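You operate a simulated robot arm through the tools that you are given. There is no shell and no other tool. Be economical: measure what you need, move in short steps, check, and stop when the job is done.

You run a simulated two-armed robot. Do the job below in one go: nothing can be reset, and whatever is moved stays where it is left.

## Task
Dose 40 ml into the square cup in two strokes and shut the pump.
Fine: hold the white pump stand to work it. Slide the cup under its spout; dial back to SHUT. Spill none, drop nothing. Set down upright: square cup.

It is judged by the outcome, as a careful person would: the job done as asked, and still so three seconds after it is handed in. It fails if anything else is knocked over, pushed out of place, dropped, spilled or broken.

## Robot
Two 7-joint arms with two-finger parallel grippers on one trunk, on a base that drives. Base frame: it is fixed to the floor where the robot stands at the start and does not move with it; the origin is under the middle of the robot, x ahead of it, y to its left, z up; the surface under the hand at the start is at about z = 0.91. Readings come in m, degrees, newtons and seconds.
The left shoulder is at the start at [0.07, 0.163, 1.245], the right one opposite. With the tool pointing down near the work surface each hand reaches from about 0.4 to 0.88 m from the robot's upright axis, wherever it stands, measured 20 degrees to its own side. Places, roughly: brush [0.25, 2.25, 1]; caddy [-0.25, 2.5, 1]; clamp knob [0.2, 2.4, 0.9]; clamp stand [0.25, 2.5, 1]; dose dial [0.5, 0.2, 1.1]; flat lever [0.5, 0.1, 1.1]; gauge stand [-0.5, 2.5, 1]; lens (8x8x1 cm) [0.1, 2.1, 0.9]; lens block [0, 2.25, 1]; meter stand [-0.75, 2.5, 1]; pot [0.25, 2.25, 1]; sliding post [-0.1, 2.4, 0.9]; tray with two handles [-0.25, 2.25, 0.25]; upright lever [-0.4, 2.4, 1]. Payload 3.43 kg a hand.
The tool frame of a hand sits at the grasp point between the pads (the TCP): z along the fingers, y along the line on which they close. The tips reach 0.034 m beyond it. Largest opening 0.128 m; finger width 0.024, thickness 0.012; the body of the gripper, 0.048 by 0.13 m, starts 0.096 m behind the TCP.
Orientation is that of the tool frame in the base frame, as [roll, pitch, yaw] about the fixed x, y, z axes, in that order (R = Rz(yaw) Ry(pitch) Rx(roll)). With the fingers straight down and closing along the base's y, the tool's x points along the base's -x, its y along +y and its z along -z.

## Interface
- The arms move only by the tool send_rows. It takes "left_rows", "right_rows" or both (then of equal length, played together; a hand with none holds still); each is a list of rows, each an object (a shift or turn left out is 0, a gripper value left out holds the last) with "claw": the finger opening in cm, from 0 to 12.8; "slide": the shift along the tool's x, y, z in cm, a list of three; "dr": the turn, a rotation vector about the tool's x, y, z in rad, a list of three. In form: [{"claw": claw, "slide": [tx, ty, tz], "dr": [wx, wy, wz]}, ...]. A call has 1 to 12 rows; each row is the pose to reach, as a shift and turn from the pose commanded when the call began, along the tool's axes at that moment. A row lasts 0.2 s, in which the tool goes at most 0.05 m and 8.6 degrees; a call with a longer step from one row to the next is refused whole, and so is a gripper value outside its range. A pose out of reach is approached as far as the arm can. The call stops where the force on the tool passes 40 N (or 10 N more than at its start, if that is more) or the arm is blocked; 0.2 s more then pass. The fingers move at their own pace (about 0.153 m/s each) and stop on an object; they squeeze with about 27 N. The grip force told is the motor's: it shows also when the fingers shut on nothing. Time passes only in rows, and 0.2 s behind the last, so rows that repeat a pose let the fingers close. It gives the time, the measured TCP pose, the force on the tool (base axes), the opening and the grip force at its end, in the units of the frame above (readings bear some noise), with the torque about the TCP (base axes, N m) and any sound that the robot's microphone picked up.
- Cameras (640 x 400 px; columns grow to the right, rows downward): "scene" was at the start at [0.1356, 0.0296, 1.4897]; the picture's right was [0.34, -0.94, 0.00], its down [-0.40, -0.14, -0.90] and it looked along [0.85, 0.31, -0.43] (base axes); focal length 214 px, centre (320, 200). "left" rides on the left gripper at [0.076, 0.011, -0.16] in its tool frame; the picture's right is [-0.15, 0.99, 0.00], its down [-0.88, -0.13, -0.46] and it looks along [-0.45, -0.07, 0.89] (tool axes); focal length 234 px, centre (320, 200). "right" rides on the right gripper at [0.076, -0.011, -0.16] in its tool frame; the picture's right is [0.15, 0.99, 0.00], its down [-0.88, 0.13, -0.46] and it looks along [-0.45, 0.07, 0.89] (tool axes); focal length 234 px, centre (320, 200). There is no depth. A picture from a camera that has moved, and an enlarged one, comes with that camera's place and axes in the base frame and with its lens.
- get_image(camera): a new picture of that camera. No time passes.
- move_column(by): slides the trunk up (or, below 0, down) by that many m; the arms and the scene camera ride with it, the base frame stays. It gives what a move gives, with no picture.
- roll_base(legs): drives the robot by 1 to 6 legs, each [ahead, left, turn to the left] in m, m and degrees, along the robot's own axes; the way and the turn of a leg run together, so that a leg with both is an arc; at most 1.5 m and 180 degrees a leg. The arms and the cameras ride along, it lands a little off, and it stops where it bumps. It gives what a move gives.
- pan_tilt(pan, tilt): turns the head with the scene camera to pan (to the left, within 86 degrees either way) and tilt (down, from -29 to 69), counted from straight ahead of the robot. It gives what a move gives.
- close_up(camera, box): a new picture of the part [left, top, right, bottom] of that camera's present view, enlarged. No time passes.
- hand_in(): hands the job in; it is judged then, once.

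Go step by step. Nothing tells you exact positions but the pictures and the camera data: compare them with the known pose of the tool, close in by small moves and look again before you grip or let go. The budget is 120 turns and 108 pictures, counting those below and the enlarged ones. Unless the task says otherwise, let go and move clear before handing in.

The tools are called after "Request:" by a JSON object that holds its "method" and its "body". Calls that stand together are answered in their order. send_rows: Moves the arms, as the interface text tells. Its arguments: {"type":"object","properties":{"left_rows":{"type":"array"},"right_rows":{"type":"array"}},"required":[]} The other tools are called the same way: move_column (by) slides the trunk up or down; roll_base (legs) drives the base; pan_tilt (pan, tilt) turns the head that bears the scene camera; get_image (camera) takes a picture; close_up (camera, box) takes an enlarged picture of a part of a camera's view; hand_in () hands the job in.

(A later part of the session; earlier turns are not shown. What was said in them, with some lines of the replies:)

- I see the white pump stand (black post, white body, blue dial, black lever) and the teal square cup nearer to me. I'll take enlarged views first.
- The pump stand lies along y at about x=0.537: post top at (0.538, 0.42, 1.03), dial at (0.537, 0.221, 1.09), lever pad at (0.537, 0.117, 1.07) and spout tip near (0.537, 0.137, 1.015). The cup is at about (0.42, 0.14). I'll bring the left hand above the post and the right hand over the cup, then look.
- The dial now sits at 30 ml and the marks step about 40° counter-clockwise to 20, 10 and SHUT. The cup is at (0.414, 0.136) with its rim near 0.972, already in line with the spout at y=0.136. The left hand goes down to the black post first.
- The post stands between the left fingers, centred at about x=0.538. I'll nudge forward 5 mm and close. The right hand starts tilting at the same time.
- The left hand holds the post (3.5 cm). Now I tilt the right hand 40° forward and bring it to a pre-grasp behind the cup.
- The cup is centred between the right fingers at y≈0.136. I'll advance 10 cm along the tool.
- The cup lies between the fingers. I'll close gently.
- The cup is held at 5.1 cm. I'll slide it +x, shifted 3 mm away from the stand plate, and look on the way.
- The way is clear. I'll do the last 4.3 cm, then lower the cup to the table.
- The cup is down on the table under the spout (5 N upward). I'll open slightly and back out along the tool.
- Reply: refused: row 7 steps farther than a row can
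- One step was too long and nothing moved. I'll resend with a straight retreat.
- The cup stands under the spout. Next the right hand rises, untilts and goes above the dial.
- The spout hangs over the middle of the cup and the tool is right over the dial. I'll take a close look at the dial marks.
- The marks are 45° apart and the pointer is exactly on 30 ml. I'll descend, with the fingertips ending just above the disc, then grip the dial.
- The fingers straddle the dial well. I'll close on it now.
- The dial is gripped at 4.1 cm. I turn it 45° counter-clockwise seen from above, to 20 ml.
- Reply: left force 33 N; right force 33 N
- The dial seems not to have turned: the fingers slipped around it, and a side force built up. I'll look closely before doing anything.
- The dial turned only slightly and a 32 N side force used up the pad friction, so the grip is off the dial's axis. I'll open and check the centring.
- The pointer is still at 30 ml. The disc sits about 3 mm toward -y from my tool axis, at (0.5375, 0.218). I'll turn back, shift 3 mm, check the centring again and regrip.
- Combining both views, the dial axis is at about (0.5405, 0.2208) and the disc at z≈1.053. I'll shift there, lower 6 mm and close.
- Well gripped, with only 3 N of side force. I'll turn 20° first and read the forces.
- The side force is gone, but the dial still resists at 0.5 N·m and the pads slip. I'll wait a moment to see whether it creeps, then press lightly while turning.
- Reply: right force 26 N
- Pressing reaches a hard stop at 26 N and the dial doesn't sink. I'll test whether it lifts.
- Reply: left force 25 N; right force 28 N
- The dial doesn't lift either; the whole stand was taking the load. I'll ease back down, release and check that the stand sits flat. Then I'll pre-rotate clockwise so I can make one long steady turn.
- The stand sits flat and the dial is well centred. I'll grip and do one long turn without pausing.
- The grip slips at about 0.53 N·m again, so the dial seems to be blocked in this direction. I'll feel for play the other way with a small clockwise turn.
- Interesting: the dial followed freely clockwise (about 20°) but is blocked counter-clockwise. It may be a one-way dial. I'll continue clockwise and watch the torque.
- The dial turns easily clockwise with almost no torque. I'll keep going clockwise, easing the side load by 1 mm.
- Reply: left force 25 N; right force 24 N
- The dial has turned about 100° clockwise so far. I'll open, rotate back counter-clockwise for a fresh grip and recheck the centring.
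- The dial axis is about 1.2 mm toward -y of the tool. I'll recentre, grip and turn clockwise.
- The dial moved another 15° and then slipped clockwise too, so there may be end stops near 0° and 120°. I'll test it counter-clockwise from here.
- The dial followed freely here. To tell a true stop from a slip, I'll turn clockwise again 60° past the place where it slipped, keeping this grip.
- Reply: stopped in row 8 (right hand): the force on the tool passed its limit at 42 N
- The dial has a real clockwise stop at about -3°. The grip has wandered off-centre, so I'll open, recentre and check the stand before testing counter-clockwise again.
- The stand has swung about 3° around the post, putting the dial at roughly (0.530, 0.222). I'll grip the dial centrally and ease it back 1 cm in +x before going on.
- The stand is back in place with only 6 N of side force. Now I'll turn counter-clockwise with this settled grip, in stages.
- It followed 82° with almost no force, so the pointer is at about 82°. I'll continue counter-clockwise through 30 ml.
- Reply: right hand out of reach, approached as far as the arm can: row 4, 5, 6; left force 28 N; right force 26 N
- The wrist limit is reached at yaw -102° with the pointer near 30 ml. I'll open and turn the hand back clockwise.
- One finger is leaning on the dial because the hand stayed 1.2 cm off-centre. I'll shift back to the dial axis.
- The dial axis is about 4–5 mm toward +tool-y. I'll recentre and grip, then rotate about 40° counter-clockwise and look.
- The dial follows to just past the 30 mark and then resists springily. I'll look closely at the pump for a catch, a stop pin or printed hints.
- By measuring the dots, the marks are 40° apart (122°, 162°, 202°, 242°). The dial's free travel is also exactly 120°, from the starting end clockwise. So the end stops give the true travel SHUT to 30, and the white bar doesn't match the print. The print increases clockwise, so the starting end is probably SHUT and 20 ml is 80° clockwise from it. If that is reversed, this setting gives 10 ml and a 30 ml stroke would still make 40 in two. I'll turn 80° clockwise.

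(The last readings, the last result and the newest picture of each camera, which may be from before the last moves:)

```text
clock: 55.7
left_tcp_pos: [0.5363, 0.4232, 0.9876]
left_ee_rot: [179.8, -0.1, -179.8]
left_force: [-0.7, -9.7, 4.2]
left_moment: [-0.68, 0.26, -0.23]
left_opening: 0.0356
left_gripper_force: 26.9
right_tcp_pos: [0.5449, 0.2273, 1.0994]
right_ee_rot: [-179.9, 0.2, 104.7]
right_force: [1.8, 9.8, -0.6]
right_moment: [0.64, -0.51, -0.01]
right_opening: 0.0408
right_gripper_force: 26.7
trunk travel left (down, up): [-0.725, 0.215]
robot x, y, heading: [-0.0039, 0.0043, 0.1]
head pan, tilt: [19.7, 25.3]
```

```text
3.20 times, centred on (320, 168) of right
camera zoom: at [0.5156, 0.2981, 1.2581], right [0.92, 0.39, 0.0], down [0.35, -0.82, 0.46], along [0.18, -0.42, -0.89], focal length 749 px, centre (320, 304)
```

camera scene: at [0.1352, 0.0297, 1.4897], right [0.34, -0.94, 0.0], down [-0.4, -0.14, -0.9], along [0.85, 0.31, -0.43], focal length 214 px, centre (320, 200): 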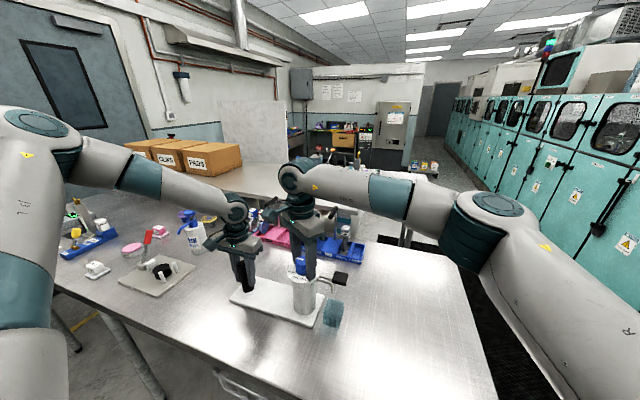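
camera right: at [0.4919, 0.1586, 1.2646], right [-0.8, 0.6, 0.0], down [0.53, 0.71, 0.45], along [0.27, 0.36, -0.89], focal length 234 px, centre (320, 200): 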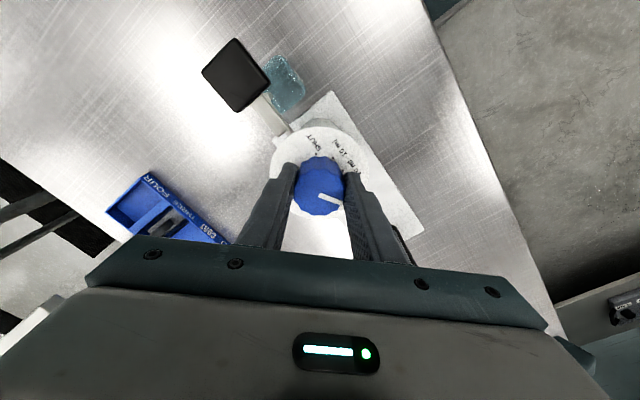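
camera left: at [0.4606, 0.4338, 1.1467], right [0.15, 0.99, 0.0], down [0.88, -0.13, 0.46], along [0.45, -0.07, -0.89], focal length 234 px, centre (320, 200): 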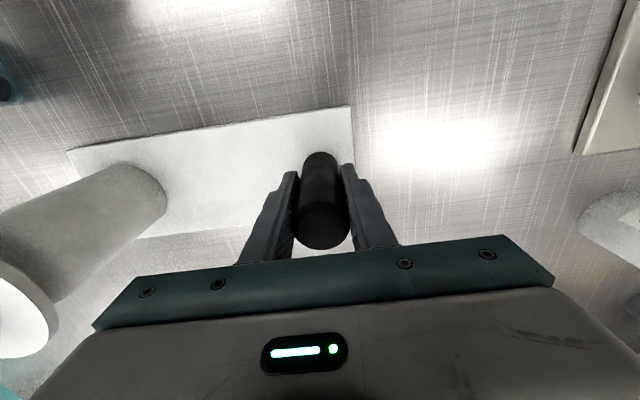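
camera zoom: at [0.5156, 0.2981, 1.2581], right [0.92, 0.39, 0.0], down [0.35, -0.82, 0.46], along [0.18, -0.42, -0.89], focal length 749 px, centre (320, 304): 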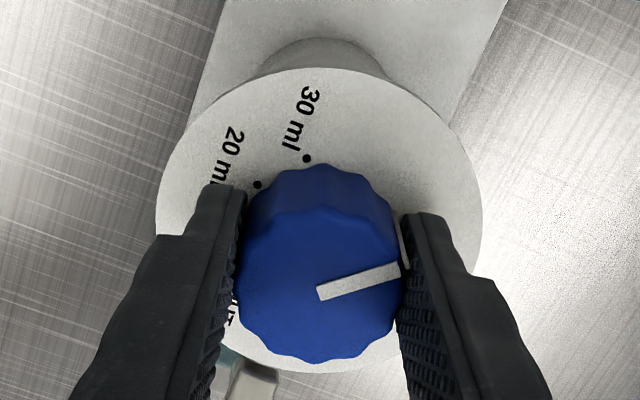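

The dial is 81° clockwise from the start stop. I'll release, rise straight up, level the hand and inspect the spout over the cup.

Request:
{"method": "send_rows", "body": {"right_rows": [{"claw": 5}, {"claw": 6.5}, {"slide": [0, 0, -4]}, {"slide": [0, 0, -8], "dr": [0, 0, -0.14]}, {"slide": [0, 0, -11], "dr": [0, 0, -0.28]}, {"slide": [0, 0, -11], "dr": [0, 0, -0.42]}, {"slide": [0, 0, -11], "dr": [0, 0, -0.56]}, {"slide": [0, 0, -11], "dr": [0, 0, -0.7]}, {"slide": [0, 0, -11], "dr": [0, 0, -0.84]}, {"slide": [0, 0, -11], "dr": [0, 0, -0.98]}, {"slide": [0, 0, -11], "dr": [0, 0, -1.12]}, {"slide": [0, 0, -11], "dr": [0, 0, -1.26]}]}}

Request:
{"method": "close_up", "body": {"camera": "right", "box": [200, 60, 400, 200]}}

Request:
{"method": "close_up", "body": {"camera": "scene", "box": [270, 240, 370, 340]}}

```text
clock: 58.3
left_tcp_pos: [0.5359, 0.4241, 0.9874]
left_ee_rot: [179.6, 0.0, -179.6]
left_force: [-0.1, 2.4, 4.2]
left_moment: [-1.09, -0.02, -0.04]
left_opening: 0.0356
left_gripper_force: 26.7
right_tcp_pos: [0.545, 0.2258, 1.2094]
right_ee_rot: [-179.7, 0.0, 177.1]
right_force: [0.2, -0.2, -0.8]
right_moment: [0.02, -0.02, 0.03]
right_opening: 0.0651
right_gripper_force: 0.0
trunk travel left (down, up): [-0.725, 0.215]
robot x, y, heading: [0.0034, -0.0024, 0.0]
head pan, tilt: [19.7, 25.3]
```

```text
2.86 times, centred on (300, 130) of right
camera zoom: at [0.4685, 0.2198, 1.3687], right [-0.1, 1.0, -0.01], down [0.89, 0.09, 0.46], along [0.45, 0.04, -0.89], focal length 669 px, centre (377, 400)
```

zoom: 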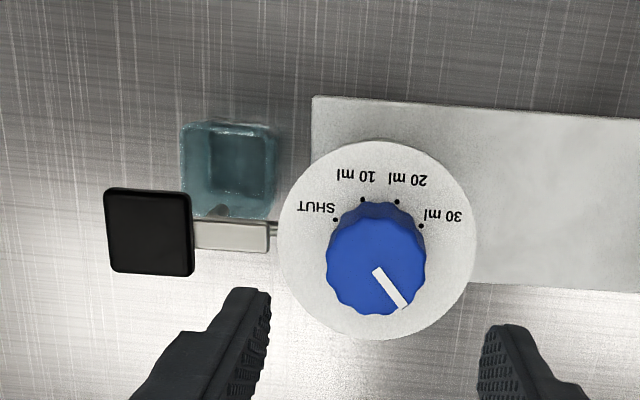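

```text
4.00 times, centred on (320, 290) of scene
camera zoom: at [0.1352, 0.03, 1.4898], right [0.34, -0.94, 0.0], down [-0.4, -0.14, -0.9], along [0.85, 0.31, -0.43], focal length 858 px, centre (320, -160)
```

zoom: 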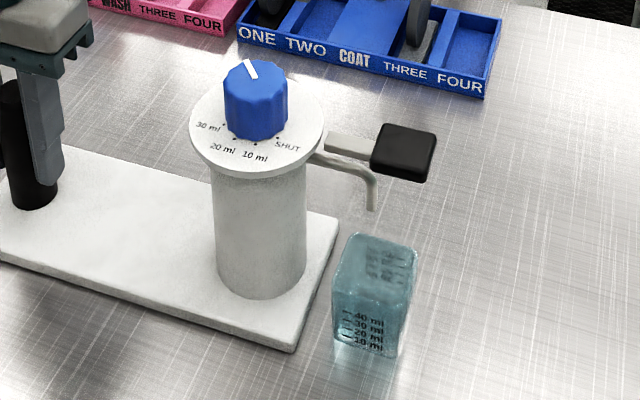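

The spout tip is at (0.547, 0.1415) and the cup centre at (0.531, 0.140), so the spout is 1.6 cm too far forward for comfort. I'll tilt the hand behind the cup and push it 1.4 cm in +x.

Request:
{"method": "send_rows", "body": {"right_rows": [{"slide": [3.5, -2.3, 0], "dr": [0, 0, -0.05], "claw": 3}, {"slide": [7, -4.6, 0], "dr": [0, 0, -0.05]}, {"slide": [10.5, -7, 2], "dr": [0, 0, -0.05]}, {"slide": [14, -9.3, 4.5], "dr": [0, 0, -0.05]}, {"slide": [14, -9.3, 6], "dr": [0, 0, -0.05]}]}}

Request:
{"method": "send_rows", "body": {"right_rows": [{"slide": [0, 0, 2], "dr": [0, -0.14, 0]}, {"slide": [0, 0, 4], "dr": [0, -0.28, 0]}, {"slide": [0, 0, 7], "dr": [0, -0.42, 0]}, {"slide": [0, 0, 10], "dr": [0, -0.56, 0]}, {"slide": [-1, 0, 13], "dr": [0, -0.7, 0]}, {"slide": [-3, 0, 16], "dr": [0, -0.7, 0]}, {"slide": [-5, 0, 18.5], "dr": [0, -0.7, 0]}, {"slide": [-5, 0, 18.5], "dr": [0, -0.7, 0]}]}}

Request:
{"method": "get_image", "body": {"camera": "right"}}

```text
clock: 59.5
left_tcp_pos: [0.5366, 0.4245, 0.9877]
left_ee_rot: [179.7, -0.1, -179.8]
left_force: [0.0, -0.8, 2.9]
left_moment: [-1.04, -0.04, -0.2]
left_opening: 0.0356
left_gripper_force: 27.3
right_tcp_pos: [0.4013, 0.1408, 1.1517]
right_ee_rot: [-179.7, 0.0, 179.8]
right_force: [0.5, -0.3, 0.5]
right_moment: [-0.02, -0.02, -0.01]
right_opening: 0.0299
right_gripper_force: 0.0
trunk travel left (down, up): [-0.725, 0.215]
robot x, y, heading: [-0.0003, -0.0049, 0.1]
head pan, tilt: [19.7, 25.3]
```

```text
clock: 61.3
left_tcp_pos: [0.5359, 0.4248, 0.9871]
left_ee_rot: [179.8, 0.0, -179.8]
left_force: [0.0, 1.4, 3.0]
left_moment: [-1.06, 0.03, 0.0]
left_opening: 0.0355
left_gripper_force: 27.1
right_tcp_pos: [0.4515, 0.1385, 0.9631]
right_ee_rot: [-179.5, 40.1, -179.9]
right_force: [-0.3, 0.1, -0.3]
right_moment: [0.0, -0.01, -0.03]
right_opening: 0.0301
right_gripper_force: 0.0
trunk travel left (down, up): [-0.725, 0.215]
robot x, y, heading: [0.0048, 0.0004, 0.4]
head pan, tilt: [19.7, 25.3]
```

```text
37 pictures are left
camera right: at [0.2909, 0.1287, 1.0368], right [-0.11, 0.99, -0.1], down [0.38, 0.14, 0.91], along [0.92, 0.06, -0.39], focal length 234 px, centre (320, 200)
```

right: 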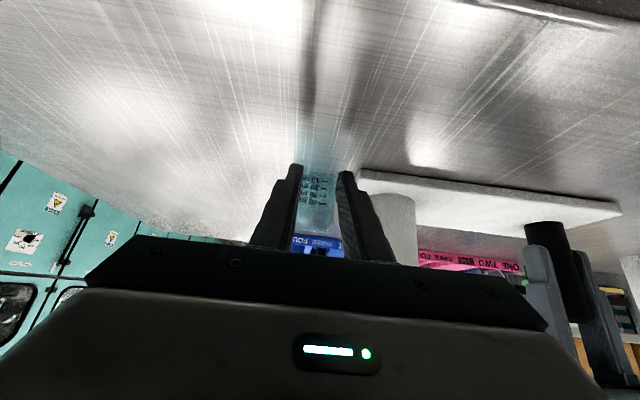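

The fingers are right behind the cup and centred on it. I'll push slowly in +x to TCP x≈0.488, then back off.

Request:
{"method": "send_rows", "body": {"right_rows": [{"slide": [-0.77, 0, 0.64]}, {"slide": [-1.53, 0, 1.29]}, {"slide": [-2.0, 0, 1.7]}, {"slide": [-2.4, 0, 2.0]}, {"slide": [-2.8, 0, 2.35]}, {"slide": [-2.8, 0, 2.35]}]}}

Request:
{"method": "close_up", "body": {"camera": "right", "box": [220, 100, 420, 260]}}

Request:
{"method": "send_rows", "body": {"right_rows": [{"slide": [2, 0, -1.7]}, {"slide": [3, 0, -5.5]}, {"slide": [3, 0, -10]}, {"slide": [1, 0, -14], "dr": [0, 0.14, 0]}, {"slide": [-2, 0, -17], "dr": [0, 0.28, 0]}, {"slide": [-4, 0, -19], "dr": [0, 0.42, 0]}, {"slide": [-6, 0, -21], "dr": [0, 0.56, 0]}, {"slide": [-8, 0, -22], "dr": [0, 0.7, 0]}, {"slide": [-8, 0, -22], "dr": [0, 0.7, 0]}]}}

Request:
{"method": "close_up", "body": {"camera": "scene", "box": [270, 240, 370, 340]}}

Request:
{"method": "get_image", "body": {"camera": "right"}}

```text
clock: 62.7
left_tcp_pos: [0.5372, 0.4237, 0.9877]
left_ee_rot: [179.7, 0.1, -179.7]
left_force: [-0.1, 1.4, 2.9]
left_moment: [-1.06, -0.07, 0.0]
left_opening: 0.0356
left_gripper_force: 27.1
right_tcp_pos: [0.4864, 0.1381, 0.9653]
right_ee_rot: [-179.6, 40.0, -179.8]
right_force: [-0.1, 0.8, -0.2]
right_moment: [0.0, -0.01, 0.02]
right_opening: 0.0301
right_gripper_force: 0.1
trunk travel left (down, up): [-0.725, 0.215]
robot x, y, heading: [-0.0003, -0.0009, 0.1]
head pan, tilt: [19.7, 25.3]
```

```text
2.50 times, centred on (320, 180) of right
camera zoom: at [0.3261, 0.1284, 1.0374], right [-0.11, 0.99, -0.1], down [0.38, 0.14, 0.91], along [0.92, 0.06, -0.39], focal length 585 px, centre (320, 250)
```

zoom: 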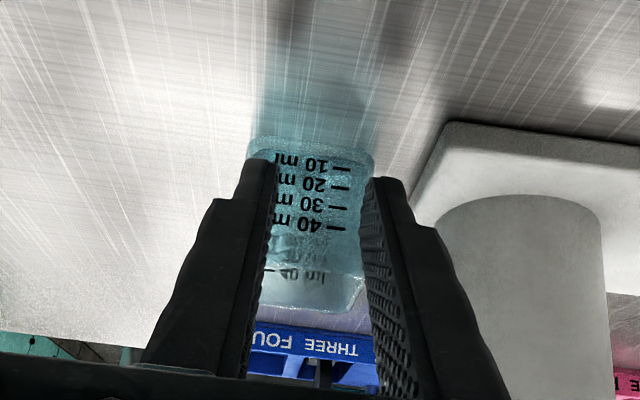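

```text
clock: 64.7
left_tcp_pos: [0.5353, 0.4241, 0.987]
left_ee_rot: [179.7, 0.0, -179.7]
left_force: [0.1, 0.6, 2.6]
left_moment: [-0.99, 0.1, 0.08]
left_opening: 0.0354
left_gripper_force: 26.6
right_tcp_pos: [0.4073, 0.1399, 1.1883]
right_ee_rot: [-179.5, -0.1, 180.0]
right_force: [-0.6, -0.3, 0.1]
right_moment: [-0.01, 0.0, 0.0]
right_opening: 0.03
right_gripper_force: 0.0
trunk travel left (down, up): [-0.725, 0.215]
robot x, y, heading: [0.003, 0.0014, 0.1]
head pan, tilt: [19.7, 25.3]
```

```text
4.00 times, centred on (320, 290) of scene
camera zoom: at [0.1353, 0.0298, 1.4897], right [0.34, -0.94, 0.0], down [-0.4, -0.14, -0.9], along [0.85, 0.31, -0.43], focal length 858 px, centre (320, -160)
```

zoom: 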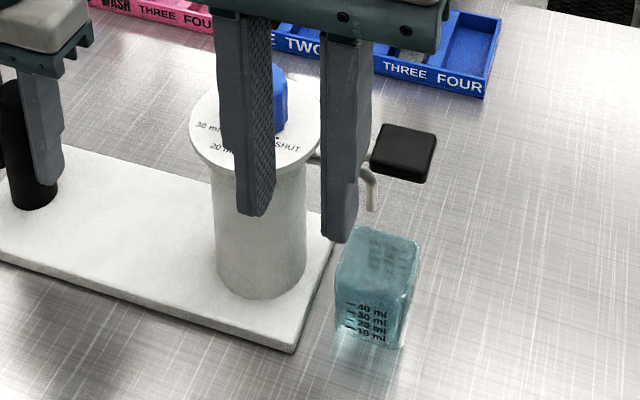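

```text
34 pictures are left
camera right: at [0.3319, 0.1301, 1.3458], right [-0.14, 0.99, -0.01], down [0.88, 0.13, 0.45], along [0.45, 0.06, -0.89], focal length 234 px, centre (320, 200)
```

right: 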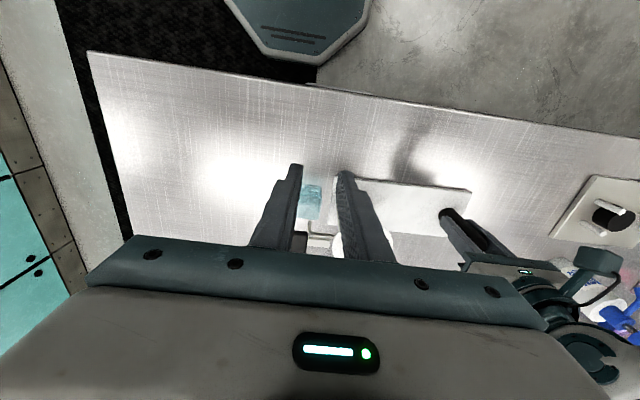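

The cup moved forward under the spout. Next I close the fingers and go above the lever pad at about (0.546, 0.12, 1.07), then look.

Request:
{"method": "send_rows", "body": {"right_rows": [{"slide": [-4.6, -0.7, 0], "claw": 0}, {"slide": [-9.2, -1.4, 0]}, {"slide": [-13.9, -2.2, 0]}, {"slide": [-13.9, -2.2, 2.8]}, {"slide": [-13.9, -2.2, 2.8]}]}}

Request:
{"method": "close_up", "body": {"camera": "right", "box": [240, 60, 440, 220]}}

Request:
{"method": "close_up", "body": {"camera": "scene", "box": [270, 240, 370, 340]}}

```text
clock: 65.9
left_tcp_pos: [0.5365, 0.4248, 0.9871]
left_ee_rot: [179.7, 0.0, -179.8]
left_force: [-0.3, 0.5, 3.1]
left_moment: [-1.04, 0.03, -0.01]
left_opening: 0.0354
left_gripper_force: 27.4
right_tcp_pos: [0.5458, 0.1171, 1.1553]
right_ee_rot: [-179.6, 0.0, 179.8]
right_force: [-0.2, 0.7, -1.0]
right_moment: [0.0, 0.01, 0.0]
right_opening: 0.0
right_gripper_force: 27.6
trunk travel left (down, up): [-0.725, 0.215]
robot x, y, heading: [0.0019, -0.0002, -0.0]
head pan, tilt: [19.7, 25.3]
```

```text
2.50 times, centred on (340, 140) of right
camera zoom: at [0.4705, 0.1075, 1.3149], right [-0.14, 0.99, -0.01], down [0.88, 0.13, 0.45], along [0.45, 0.06, -0.89], focal length 585 px, centre (270, 350)
```

zoom: 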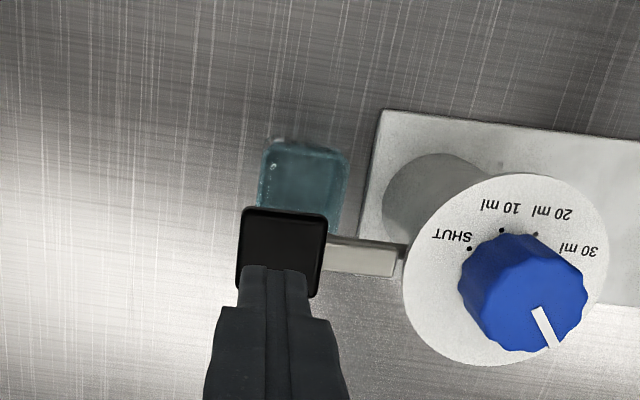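

```text
4.00 times, centred on (320, 290) of scene
camera zoom: at [0.1353, 0.0297, 1.4898], right [0.34, -0.94, 0.0], down [-0.4, -0.14, -0.9], along [0.85, 0.31, -0.43], focal length 858 px, centre (320, -160)
```

zoom: 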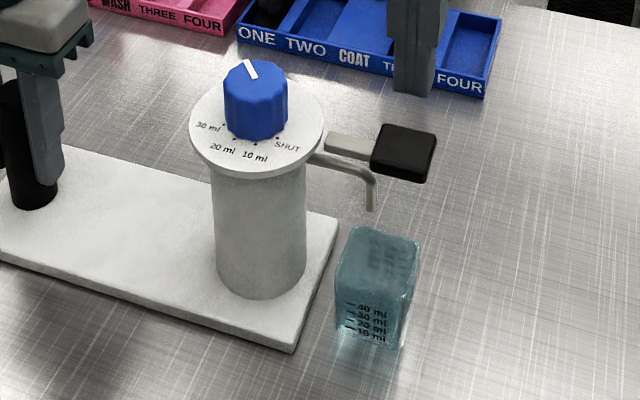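

The spout projects well inside the cup rim. I'll press the lever carefully and watch the force.

Request:
{"method": "send_rows", "body": {"right_rows": [{"slide": [0, 0, 3]}, {"slide": [0, 0, 4.5]}, {"slide": [0, 0, 5.3]}, {"slide": [0, 0, 6]}]}}

Request:
{"method": "close_up", "body": {"camera": "scene", "box": [270, 240, 370, 340]}}

```text
clock: 66.9
left_tcp_pos: [0.5366, 0.4241, 0.9876]
left_ee_rot: [179.6, 0.0, -179.7]
left_force: [0.4, 6.3, 2.6]
left_moment: [-1.03, -0.13, 0.13]
left_opening: 0.0357
left_gripper_force: 27.4
right_tcp_pos: [0.5453, 0.115, 1.098]
right_ee_rot: [-179.6, 0.1, 179.8]
right_force: [0.8, -7.9, 10.4]
right_moment: [-0.14, 0.01, 0.04]
right_opening: 0.0002
right_gripper_force: 26.7
trunk travel left (down, up): [-0.725, 0.215]
robot x, y, heading: [0.0004, 0.0028, 0.0]
head pan, tilt: [19.7, 25.3]
```

```text
4.00 times, centred on (320, 290) of scene
camera zoom: at [0.1345, 0.0288, 1.4901], right [0.34, -0.94, 0.0], down [-0.4, -0.14, -0.9], along [0.85, 0.31, -0.43], focal length 858 px, centre (320, -160)
```

zoom: 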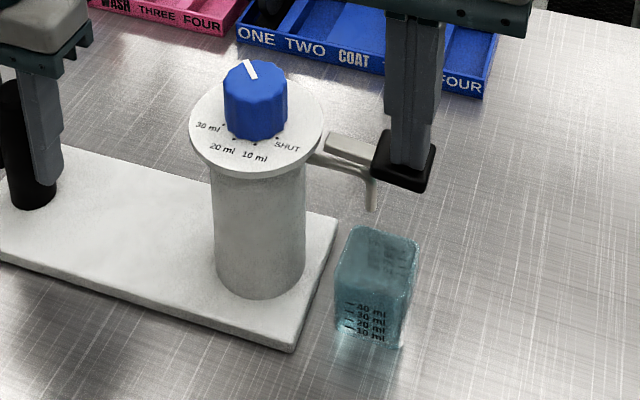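

The lever yields at about 10 N. I'll continue down.

Request:
{"method": "send_rows", "body": {"right_rows": [{"slide": [0, 0, 0.6]}, {"slide": [0, 0, 1.2]}, {"slide": [0, 0, 1.8]}, {"slide": [0, 0, 2.3]}]}}

Request:
{"method": "close_up", "body": {"camera": "scene", "box": [290, 250, 370, 340]}}

```text
clock: 67.8
left_tcp_pos: [0.5348, 0.4243, 0.9883]
left_ee_rot: [179.4, 0.0, -179.9]
left_force: [-2.3, 2.7, 2.4]
left_moment: [-0.68, 0.4, -0.1]
left_opening: 0.0356
left_gripper_force: 27.0
right_tcp_pos: [0.5447, 0.1175, 1.0858]
right_ee_rot: [-180.0, 0.4, 179.8]
right_force: [-3.1, -9.2, 21.3]
right_moment: [-0.09, 0.2, 0.07]
right_opening: 0.0
right_gripper_force: 26.9
trunk travel left (down, up): [-0.725, 0.215]
robot x, y, heading: [-0.0009, 0.0026, -0.1]
head pan, tilt: [19.7, 25.3]
heard: click
stopped in row 4 (right hand): the force on the tool passed its limit at 43 N (the readings are from after the stop); the commanded pose is now the measured one
```

```text
4.44 times, centred on (330, 295) of scene
camera zoom: at [0.1326, 0.0286, 1.4901], right [0.34, -0.94, 0.0], down [-0.4, -0.14, -0.9], along [0.85, 0.31, -0.43], focal length 953 px, centre (276, -222)
```

zoom: 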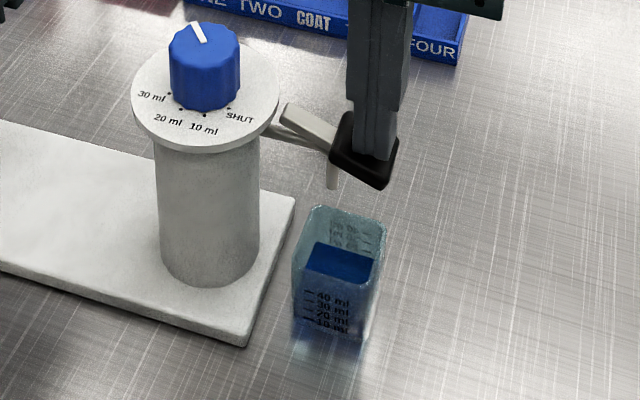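

Click heard, and blue liquid is in the cup. I'll look at the level before anything else.

Request:
{"method": "close_up", "body": {"camera": "scene", "box": [318, 295, 348, 325]}}

```text
13.33 times, centred on (333, 310) of scene
camera zoom: at [0.1326, 0.0286, 1.4901], right [0.34, -0.94, 0.0], down [-0.4, -0.14, -0.9], along [0.85, 0.31, -0.43], focal length 2860 px, centre (147, -1267)
```

zoom: 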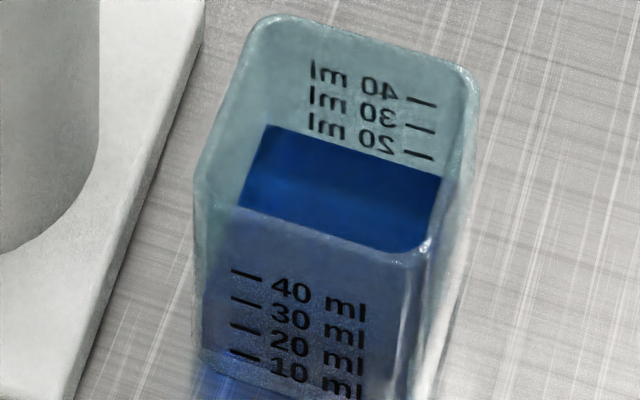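

The level reads 20 ml: the surface sits just at the rear 20 mark with 30 and 40 well above. So 20 ml is confirmed. I'll raise to let the lever return and check the spout position.

Request:
{"method": "send_rows", "body": {"right_rows": [{"slide": [0, 0, -1]}, {"slide": [0, 0, -2]}, {"slide": [0, 0, -3]}, {"slide": [0, 0, -4.5]}, {"slide": [0, 0, -4.5]}]}}

Request:
{"method": "close_up", "body": {"camera": "scene", "box": [270, 240, 370, 340]}}

```text
clock: 69.0
left_tcp_pos: [0.5369, 0.4246, 0.987]
left_ee_rot: [179.6, -0.1, -179.8]
left_force: [0.9, 1.3, 4.9]
left_moment: [-1.34, -0.35, 0.11]
left_opening: 0.0355
left_gripper_force: 27.0
right_tcp_pos: [0.5465, 0.1177, 1.1274]
right_ee_rot: [-179.9, 0.2, 179.9]
right_force: [0.9, 0.2, -0.2]
right_moment: [-0.04, -0.04, 0.02]
right_opening: 0.0
right_gripper_force: 27.0
trunk travel left (down, up): [-0.725, 0.215]
robot x, y, heading: [-0.0003, 0.0015, 0.1]
head pan, tilt: [19.7, 25.3]
```

```text
4.00 times, centred on (320, 290) of scene
camera zoom: at [0.1354, 0.0297, 1.4897], right [0.34, -0.94, 0.0], down [-0.4, -0.14, -0.9], along [0.85, 0.31, -0.43], focal length 858 px, centre (320, -160)
```

zoom: 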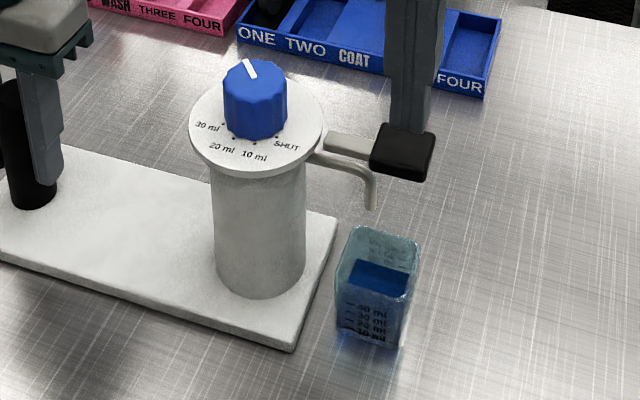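

The lever is back up and everything is unchanged. Now the second stroke.

Request:
{"method": "send_rows", "body": {"right_rows": [{"slide": [0, 0, 1.8]}, {"slide": [0, 0, 2.5]}, {"slide": [0, 0, 3.1]}, {"slide": [0, 0, 3.7]}, {"slide": [0, 0, 4.3]}, {"slide": [0, 0, 4.9]}, {"slide": [0, 0, 5.3]}]}}

Request:
{"method": "close_up", "body": {"camera": "scene", "box": [318, 295, 348, 325]}}

```text
clock: 70.5
left_tcp_pos: [0.5352, 0.4254, 0.9883]
left_ee_rot: [179.4, 0.0, -179.8]
left_force: [-2.5, 2.6, 3.8]
left_moment: [-1.35, 0.49, -0.14]
left_opening: 0.0355
left_gripper_force: 27.1
right_tcp_pos: [0.5459, 0.1154, 1.085]
right_ee_rot: [179.9, 0.7, 179.7]
right_force: [-3.8, -9.3, 22.7]
right_moment: [-0.06, 0.25, 0.1]
right_opening: 0.0
right_gripper_force: 26.8
trunk travel left (down, up): [-0.725, 0.215]
robot x, y, heading: [-0.0, 0.0004, -0.1]
head pan, tilt: [19.7, 25.3]
heard: click
stopped in row 7 (right hand): the force on the tool passed its limit at 43 N (the readings are from after the stop); the commanded pose is now the measured one
```

```text
13.33 times, centred on (333, 310) of scene
camera zoom: at [0.1321, 0.0283, 1.4902], right [0.34, -0.94, 0.0], down [-0.4, -0.14, -0.9], along [0.85, 0.31, -0.43], focal length 2860 px, centre (147, -1267)
```

zoom: 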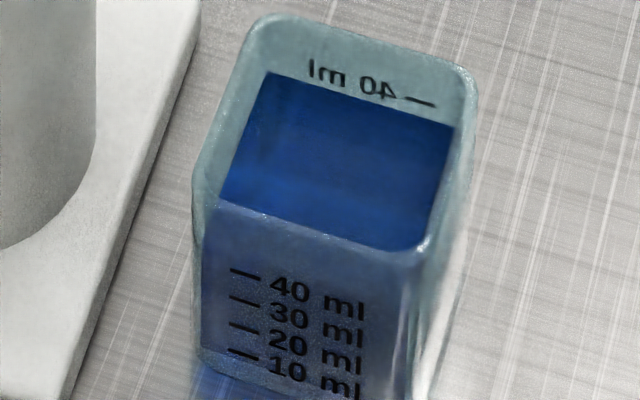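

The cup now reads 40 ml. I'll lift off the lever and return above the dial, pre-rotated clockwise, to turn it back to the SHUT end.

Request:
{"method": "send_rows", "body": {"right_rows": [{"slide": [0, 0, -1]}, {"slide": [0, 0, -2.5]}, {"slide": [0, 0, -5]}, {"slide": [0, 0, -9]}, {"slide": [0, 0, -12.5]}, {"slide": [0.1, 3, -12.5], "dr": [0, 0, 0.14], "claw": 6}, {"slide": [0.1, 6, -12.5], "dr": [0, 0, 0.28]}, {"slide": [0.1, 9, -12.5], "dr": [0, 0, 0.42]}, {"slide": [0.1, 11, -12.5], "dr": [0, 0, 0.56]}, {"slide": [0.1, 11, -12.5], "dr": [0, 0, 0.7]}, {"slide": [0.1, 11, -12.5], "dr": [0, 0, 0.7]}]}}

Request:
{"method": "close_up", "body": {"camera": "right", "box": [250, 95, 390, 220]}}

```text
clock: 72.9
left_tcp_pos: [0.5372, 0.4266, 0.9866]
left_ee_rot: [179.5, -0.2, -179.8]
left_force: [-0.3, -1.4, 6.3]
left_moment: [-1.84, -0.51, 0.07]
left_opening: 0.0356
left_gripper_force: 27.0
right_tcp_pos: [0.5471, 0.2259, 1.2055]
right_ee_rot: [179.5, 0.3, 139.5]
right_force: [0.1, -0.4, -0.1]
right_moment: [0.06, 0.0, 0.03]
right_opening: 0.0598
right_gripper_force: 0.1
trunk travel left (down, up): [-0.725, 0.215]
robot x, y, heading: [-0.0011, 0.0011, -0.1]
head pan, tilt: [19.7, 25.3]
```

```text
3.20 times, centred on (320, 158) of right
camera zoom: at [0.481, 0.267, 1.3639], right [0.53, 0.85, 0.01], down [0.75, -0.47, 0.46], along [0.39, -0.24, -0.89], focal length 749 px, centre (320, 336)
```

zoom: 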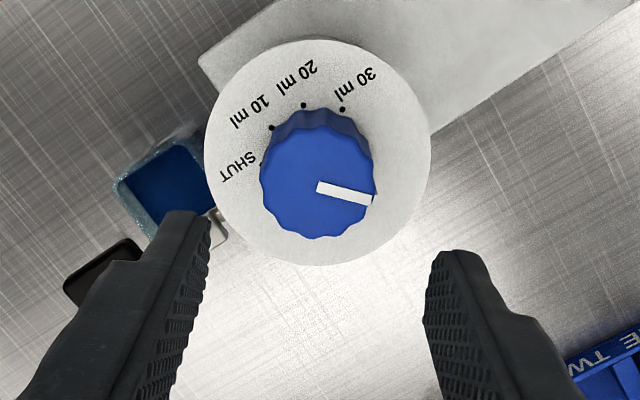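

Nearly centred; I'll correct by 3 mm along the tool's x and 1.5 mm in y while descending, then grip.

Request:
{"method": "send_rows", "body": {"right_rows": [{"slide": [0.3, -0.15, 4]}, {"slide": [0.3, -0.15, 8]}, {"slide": [0.3, -0.15, 10.5]}, {"slide": [0.3, -0.15, 10.5], "claw": 4}, {"slide": [0.3, -0.15, 10.5], "claw": 0}, {"slide": [0.3, -0.15, 10.5], "claw": 0}]}}

Request:
{"method": "close_up", "body": {"camera": "right", "box": [250, 105, 390, 230]}}

```text
clock: 74.3
left_tcp_pos: [0.5364, 0.4256, 0.9867]
left_ee_rot: [179.4, -0.1, -179.8]
left_force: [-1.3, -1.8, 7.7]
left_moment: [-1.72, 0.06, -0.15]
left_opening: 0.0359
left_gripper_force: 26.7
right_tcp_pos: [0.5458, 0.2277, 1.103]
right_ee_rot: [179.6, 0.3, 139.5]
right_force: [2.3, 2.7, 0.6]
right_moment: [-0.01, 0.01, 0.02]
right_opening: 0.0409
right_gripper_force: 27.1
trunk travel left (down, up): [-0.725, 0.215]
robot x, y, heading: [-0.0036, 0.0004, 0.1]
head pan, tilt: [19.7, 25.3]
```

```text
3.20 times, centred on (320, 168) of right
camera zoom: at [0.4787, 0.268, 1.2601], right [0.53, 0.85, 0.01], down [0.75, -0.47, 0.46], along [0.39, -0.24, -0.89], focal length 749 px, centre (320, 304)
```

zoom: 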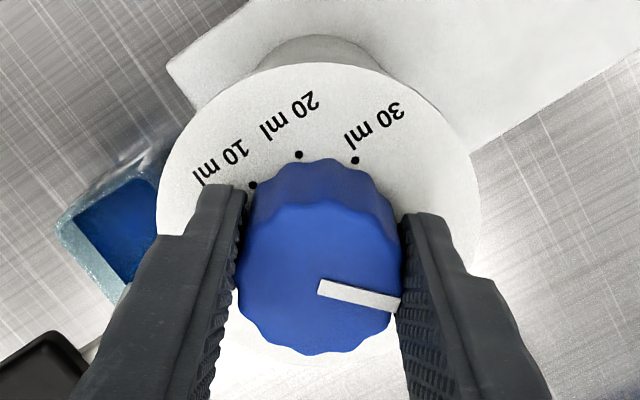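

Gripped with low side force. I turn counter-clockwise 83° back to the start stop.

Request:
{"method": "send_rows", "body": {"right_rows": [{"dr": [0, 0, -0.14]}, {"dr": [0, 0, -0.28]}, {"dr": [0, 0, -0.42]}, {"dr": [0, 0, -0.56]}, {"dr": [0, 0, -0.7]}, {"dr": [0, 0, -0.84]}, {"dr": [0, 0, -0.98]}, {"dr": [0, 0, -1.12]}, {"dr": [0, 0, -1.26]}, {"dr": [0, 0, -1.36]}, {"dr": [0, 0, -1.45]}]}}

Request:
{"method": "close_up", "body": {"camera": "right", "box": [250, 105, 390, 230]}}

```text
clock: 76.7
left_tcp_pos: [0.5356, 0.4276, 0.9872]
left_ee_rot: [179.2, -0.2, -179.7]
left_force: [-3.9, 33.0, -7.7]
left_moment: [-2.28, -0.79, 0.2]
left_opening: 0.0363
left_gripper_force: 28.0
right_tcp_pos: [0.5451, 0.2264, 1.1012]
right_ee_rot: [-179.6, 0.3, -137.2]
right_force: [3.0, -32.1, 11.7]
right_moment: [0.01, -0.07, -0.27]
right_opening: 0.0406
right_gripper_force: 27.4
trunk travel left (down, up): [-0.725, 0.215]
robot x, y, heading: [0.0013, 0.0007, -0.1]
head pan, tilt: [19.7, 25.3]
```

```text
3.20 times, centred on (320, 168) of right
camera zoom: at [0.4964, 0.1675, 1.2598], right [-0.78, 0.63, -0.01], down [0.55, 0.69, 0.46], along [0.3, 0.35, -0.89], focal length 749 px, centre (320, 304)
```

zoom: 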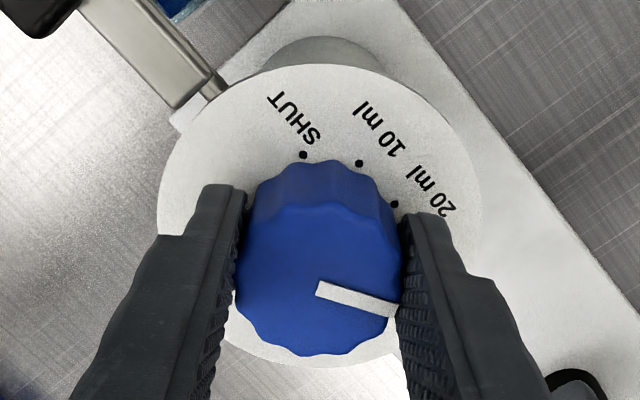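

The dial is back at its starting stop: the view matches the start orientation. I'll ease the side load, open and lift off, then check.

Request:
{"method": "send_rows", "body": {"right_rows": [{"slide": [0.13, -0.14, 0]}, {"slide": [0.13, -0.14, 0], "claw": 4.5}, {"slide": [0.13, -0.14, 0], "claw": 6}, {"slide": [0.13, -0.14, 0], "claw": 6}, {"slide": [0.13, -0.14, -3]}, {"slide": [0.13, -0.14, -7]}, {"slide": [0.13, -0.14, -11]}, {"slide": [0.13, -0.14, -11]}]}}

Request:
{"method": "close_up", "body": {"camera": "scene", "box": [220, 220, 380, 350]}}

Request:
{"method": "close_up", "body": {"camera": "right", "box": [250, 60, 390, 220]}}

```text
clock: 78.5
left_tcp_pos: [0.5358, 0.4254, 0.9875]
left_ee_rot: [179.4, -0.1, -179.8]
left_force: [-2.2, -2.3, 5.8]
left_moment: [-1.88, 0.24, -0.24]
left_opening: 0.036
left_gripper_force: 26.9
right_tcp_pos: [0.5436, 0.2285, 1.212]
right_ee_rot: [-179.7, 0.5, -137.4]
right_force: [0.4, -1.0, 0.5]
right_moment: [-0.01, 0.01, -0.01]
right_opening: 0.0599
right_gripper_force: 0.0
trunk travel left (down, up): [-0.725, 0.215]
robot x, y, heading: [0.0015, -0.0016, -0.0]
head pan, tilt: [19.7, 25.3]
```

```text
3.08 times, centred on (300, 285) of scene
camera zoom: at [0.1352, 0.0292, 1.4898], right [0.34, -0.94, 0.0], down [-0.4, -0.14, -0.9], along [0.85, 0.31, -0.43], focal length 660 px, centre (382, -62)
```

zoom: 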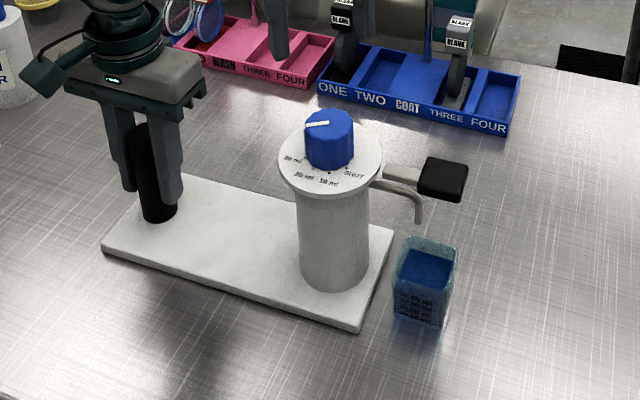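

```text
2.50 times, centred on (320, 140) of right
camera zoom: at [0.4939, 0.1679, 1.3704], right [-0.78, 0.63, -0.01], down [0.56, 0.69, 0.46], along [0.29, 0.36, -0.89], focal length 585 px, centre (320, 350)
```

zoom: 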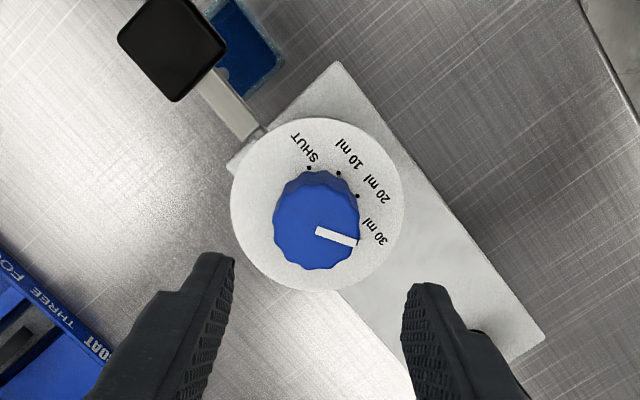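

The dial is at its starting (SHUT) end, the lever is up, the cup is upright with 40 ml and the bench is dry. Now the left hand lets go of the post and rises.

Request:
{"method": "send_rows", "body": {"left_rows": [{"claw": 4.5}, {"claw": 7}, {"claw": 9}, {"claw": 9, "slide": [0, 0, -3]}, {"slide": [0, 0, -7]}, {"slide": [0, 0, -11]}, {"slide": [0, 0, -15]}, {"slide": [0, 0, -19]}], "right_rows": [{}, {}, {}, {"slide": [0, 0, -3]}, {"slide": [0, 0, -6]}, {"slide": [3, 0, -9]}, {"slide": [6, 0, -12]}, {"slide": [9, 0, -14]}]}}

Request:
{"method": "close_up", "body": {"camera": "scene", "box": [200, 200, 400, 360]}}

Request:
{"method": "close_up", "body": {"camera": "scene", "box": [313, 290, 348, 325]}}

```text
clock: 80.3
left_tcp_pos: [0.5361, 0.4225, 1.1758]
left_ee_rot: [179.3, -0.2, -179.8]
left_force: [0.5, -0.3, 0.5]
left_moment: [0.02, -0.02, -0.02]
left_opening: 0.0899
left_gripper_force: 0.0
right_tcp_pos: [0.475, 0.1633, 1.3528]
right_ee_rot: [-179.7, 0.4, -137.4]
right_force: [-0.7, -0.4, 0.7]
right_moment: [0.0, -0.03, -0.04]
right_opening: 0.0597
right_gripper_force: 0.1
trunk travel left (down, up): [-0.725, 0.215]
robot x, y, heading: [-0.0028, -0.0012, -0.2]
head pan, tilt: [19.7, 25.3]
```

```text
2.50 times, centred on (300, 280) of scene
camera zoom: at [0.1341, 0.0282, 1.4898], right [0.34, -0.94, 0.0], down [-0.4, -0.14, -0.9], along [0.85, 0.31, -0.43], focal length 536 px, centre (370, 0)
```

zoom: 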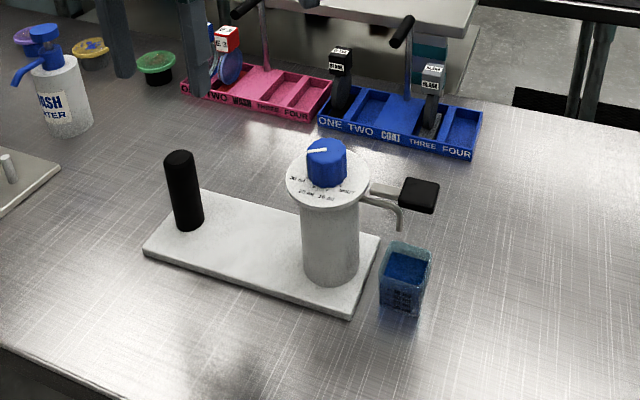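

```text
11.43 times, centred on (330, 308) of scene
camera zoom: at [0.1341, 0.0282, 1.4898], right [0.34, -0.94, 0.0], down [-0.4, -0.14, -0.9], along [0.85, 0.31, -0.43], focal length 2451 px, centre (200, -1029)
```

zoom: 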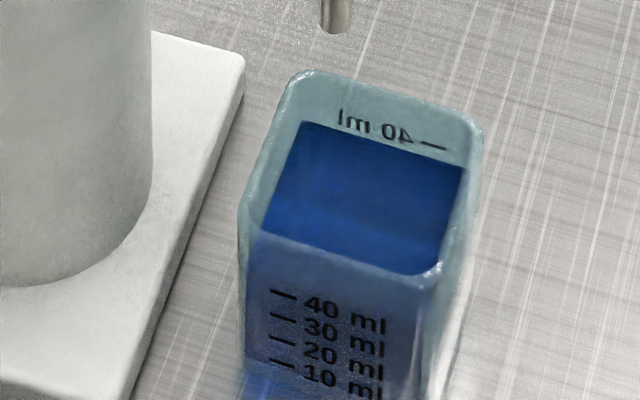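

Both hands are clear. The cup stands upright under the spout with 40 ml, the bench is dry, the lever is up and the dial is at its SHUT end stop. I'm handing in.

Request:
{"method": "hand_in", "body": {}}

```text
The job is handed in.
```

I dosed 40 ml into the square cup in two 20 ml strokes with nothing spilled, but I inferred the SHUT position from the dial's end stops, because its white pointer still reads 30 ml. The dial only turns 120° between two stops, all of it clockwise of where it started. At 80° clockwise it gave 20 ml per stroke, so I took the starting stop as SHUT and returned it there; I did not press the lever again to prove it.

The cup is upright under the spout and both hands are clear. The pump stand ended up to about a centimetre off its original spot after the dial work.
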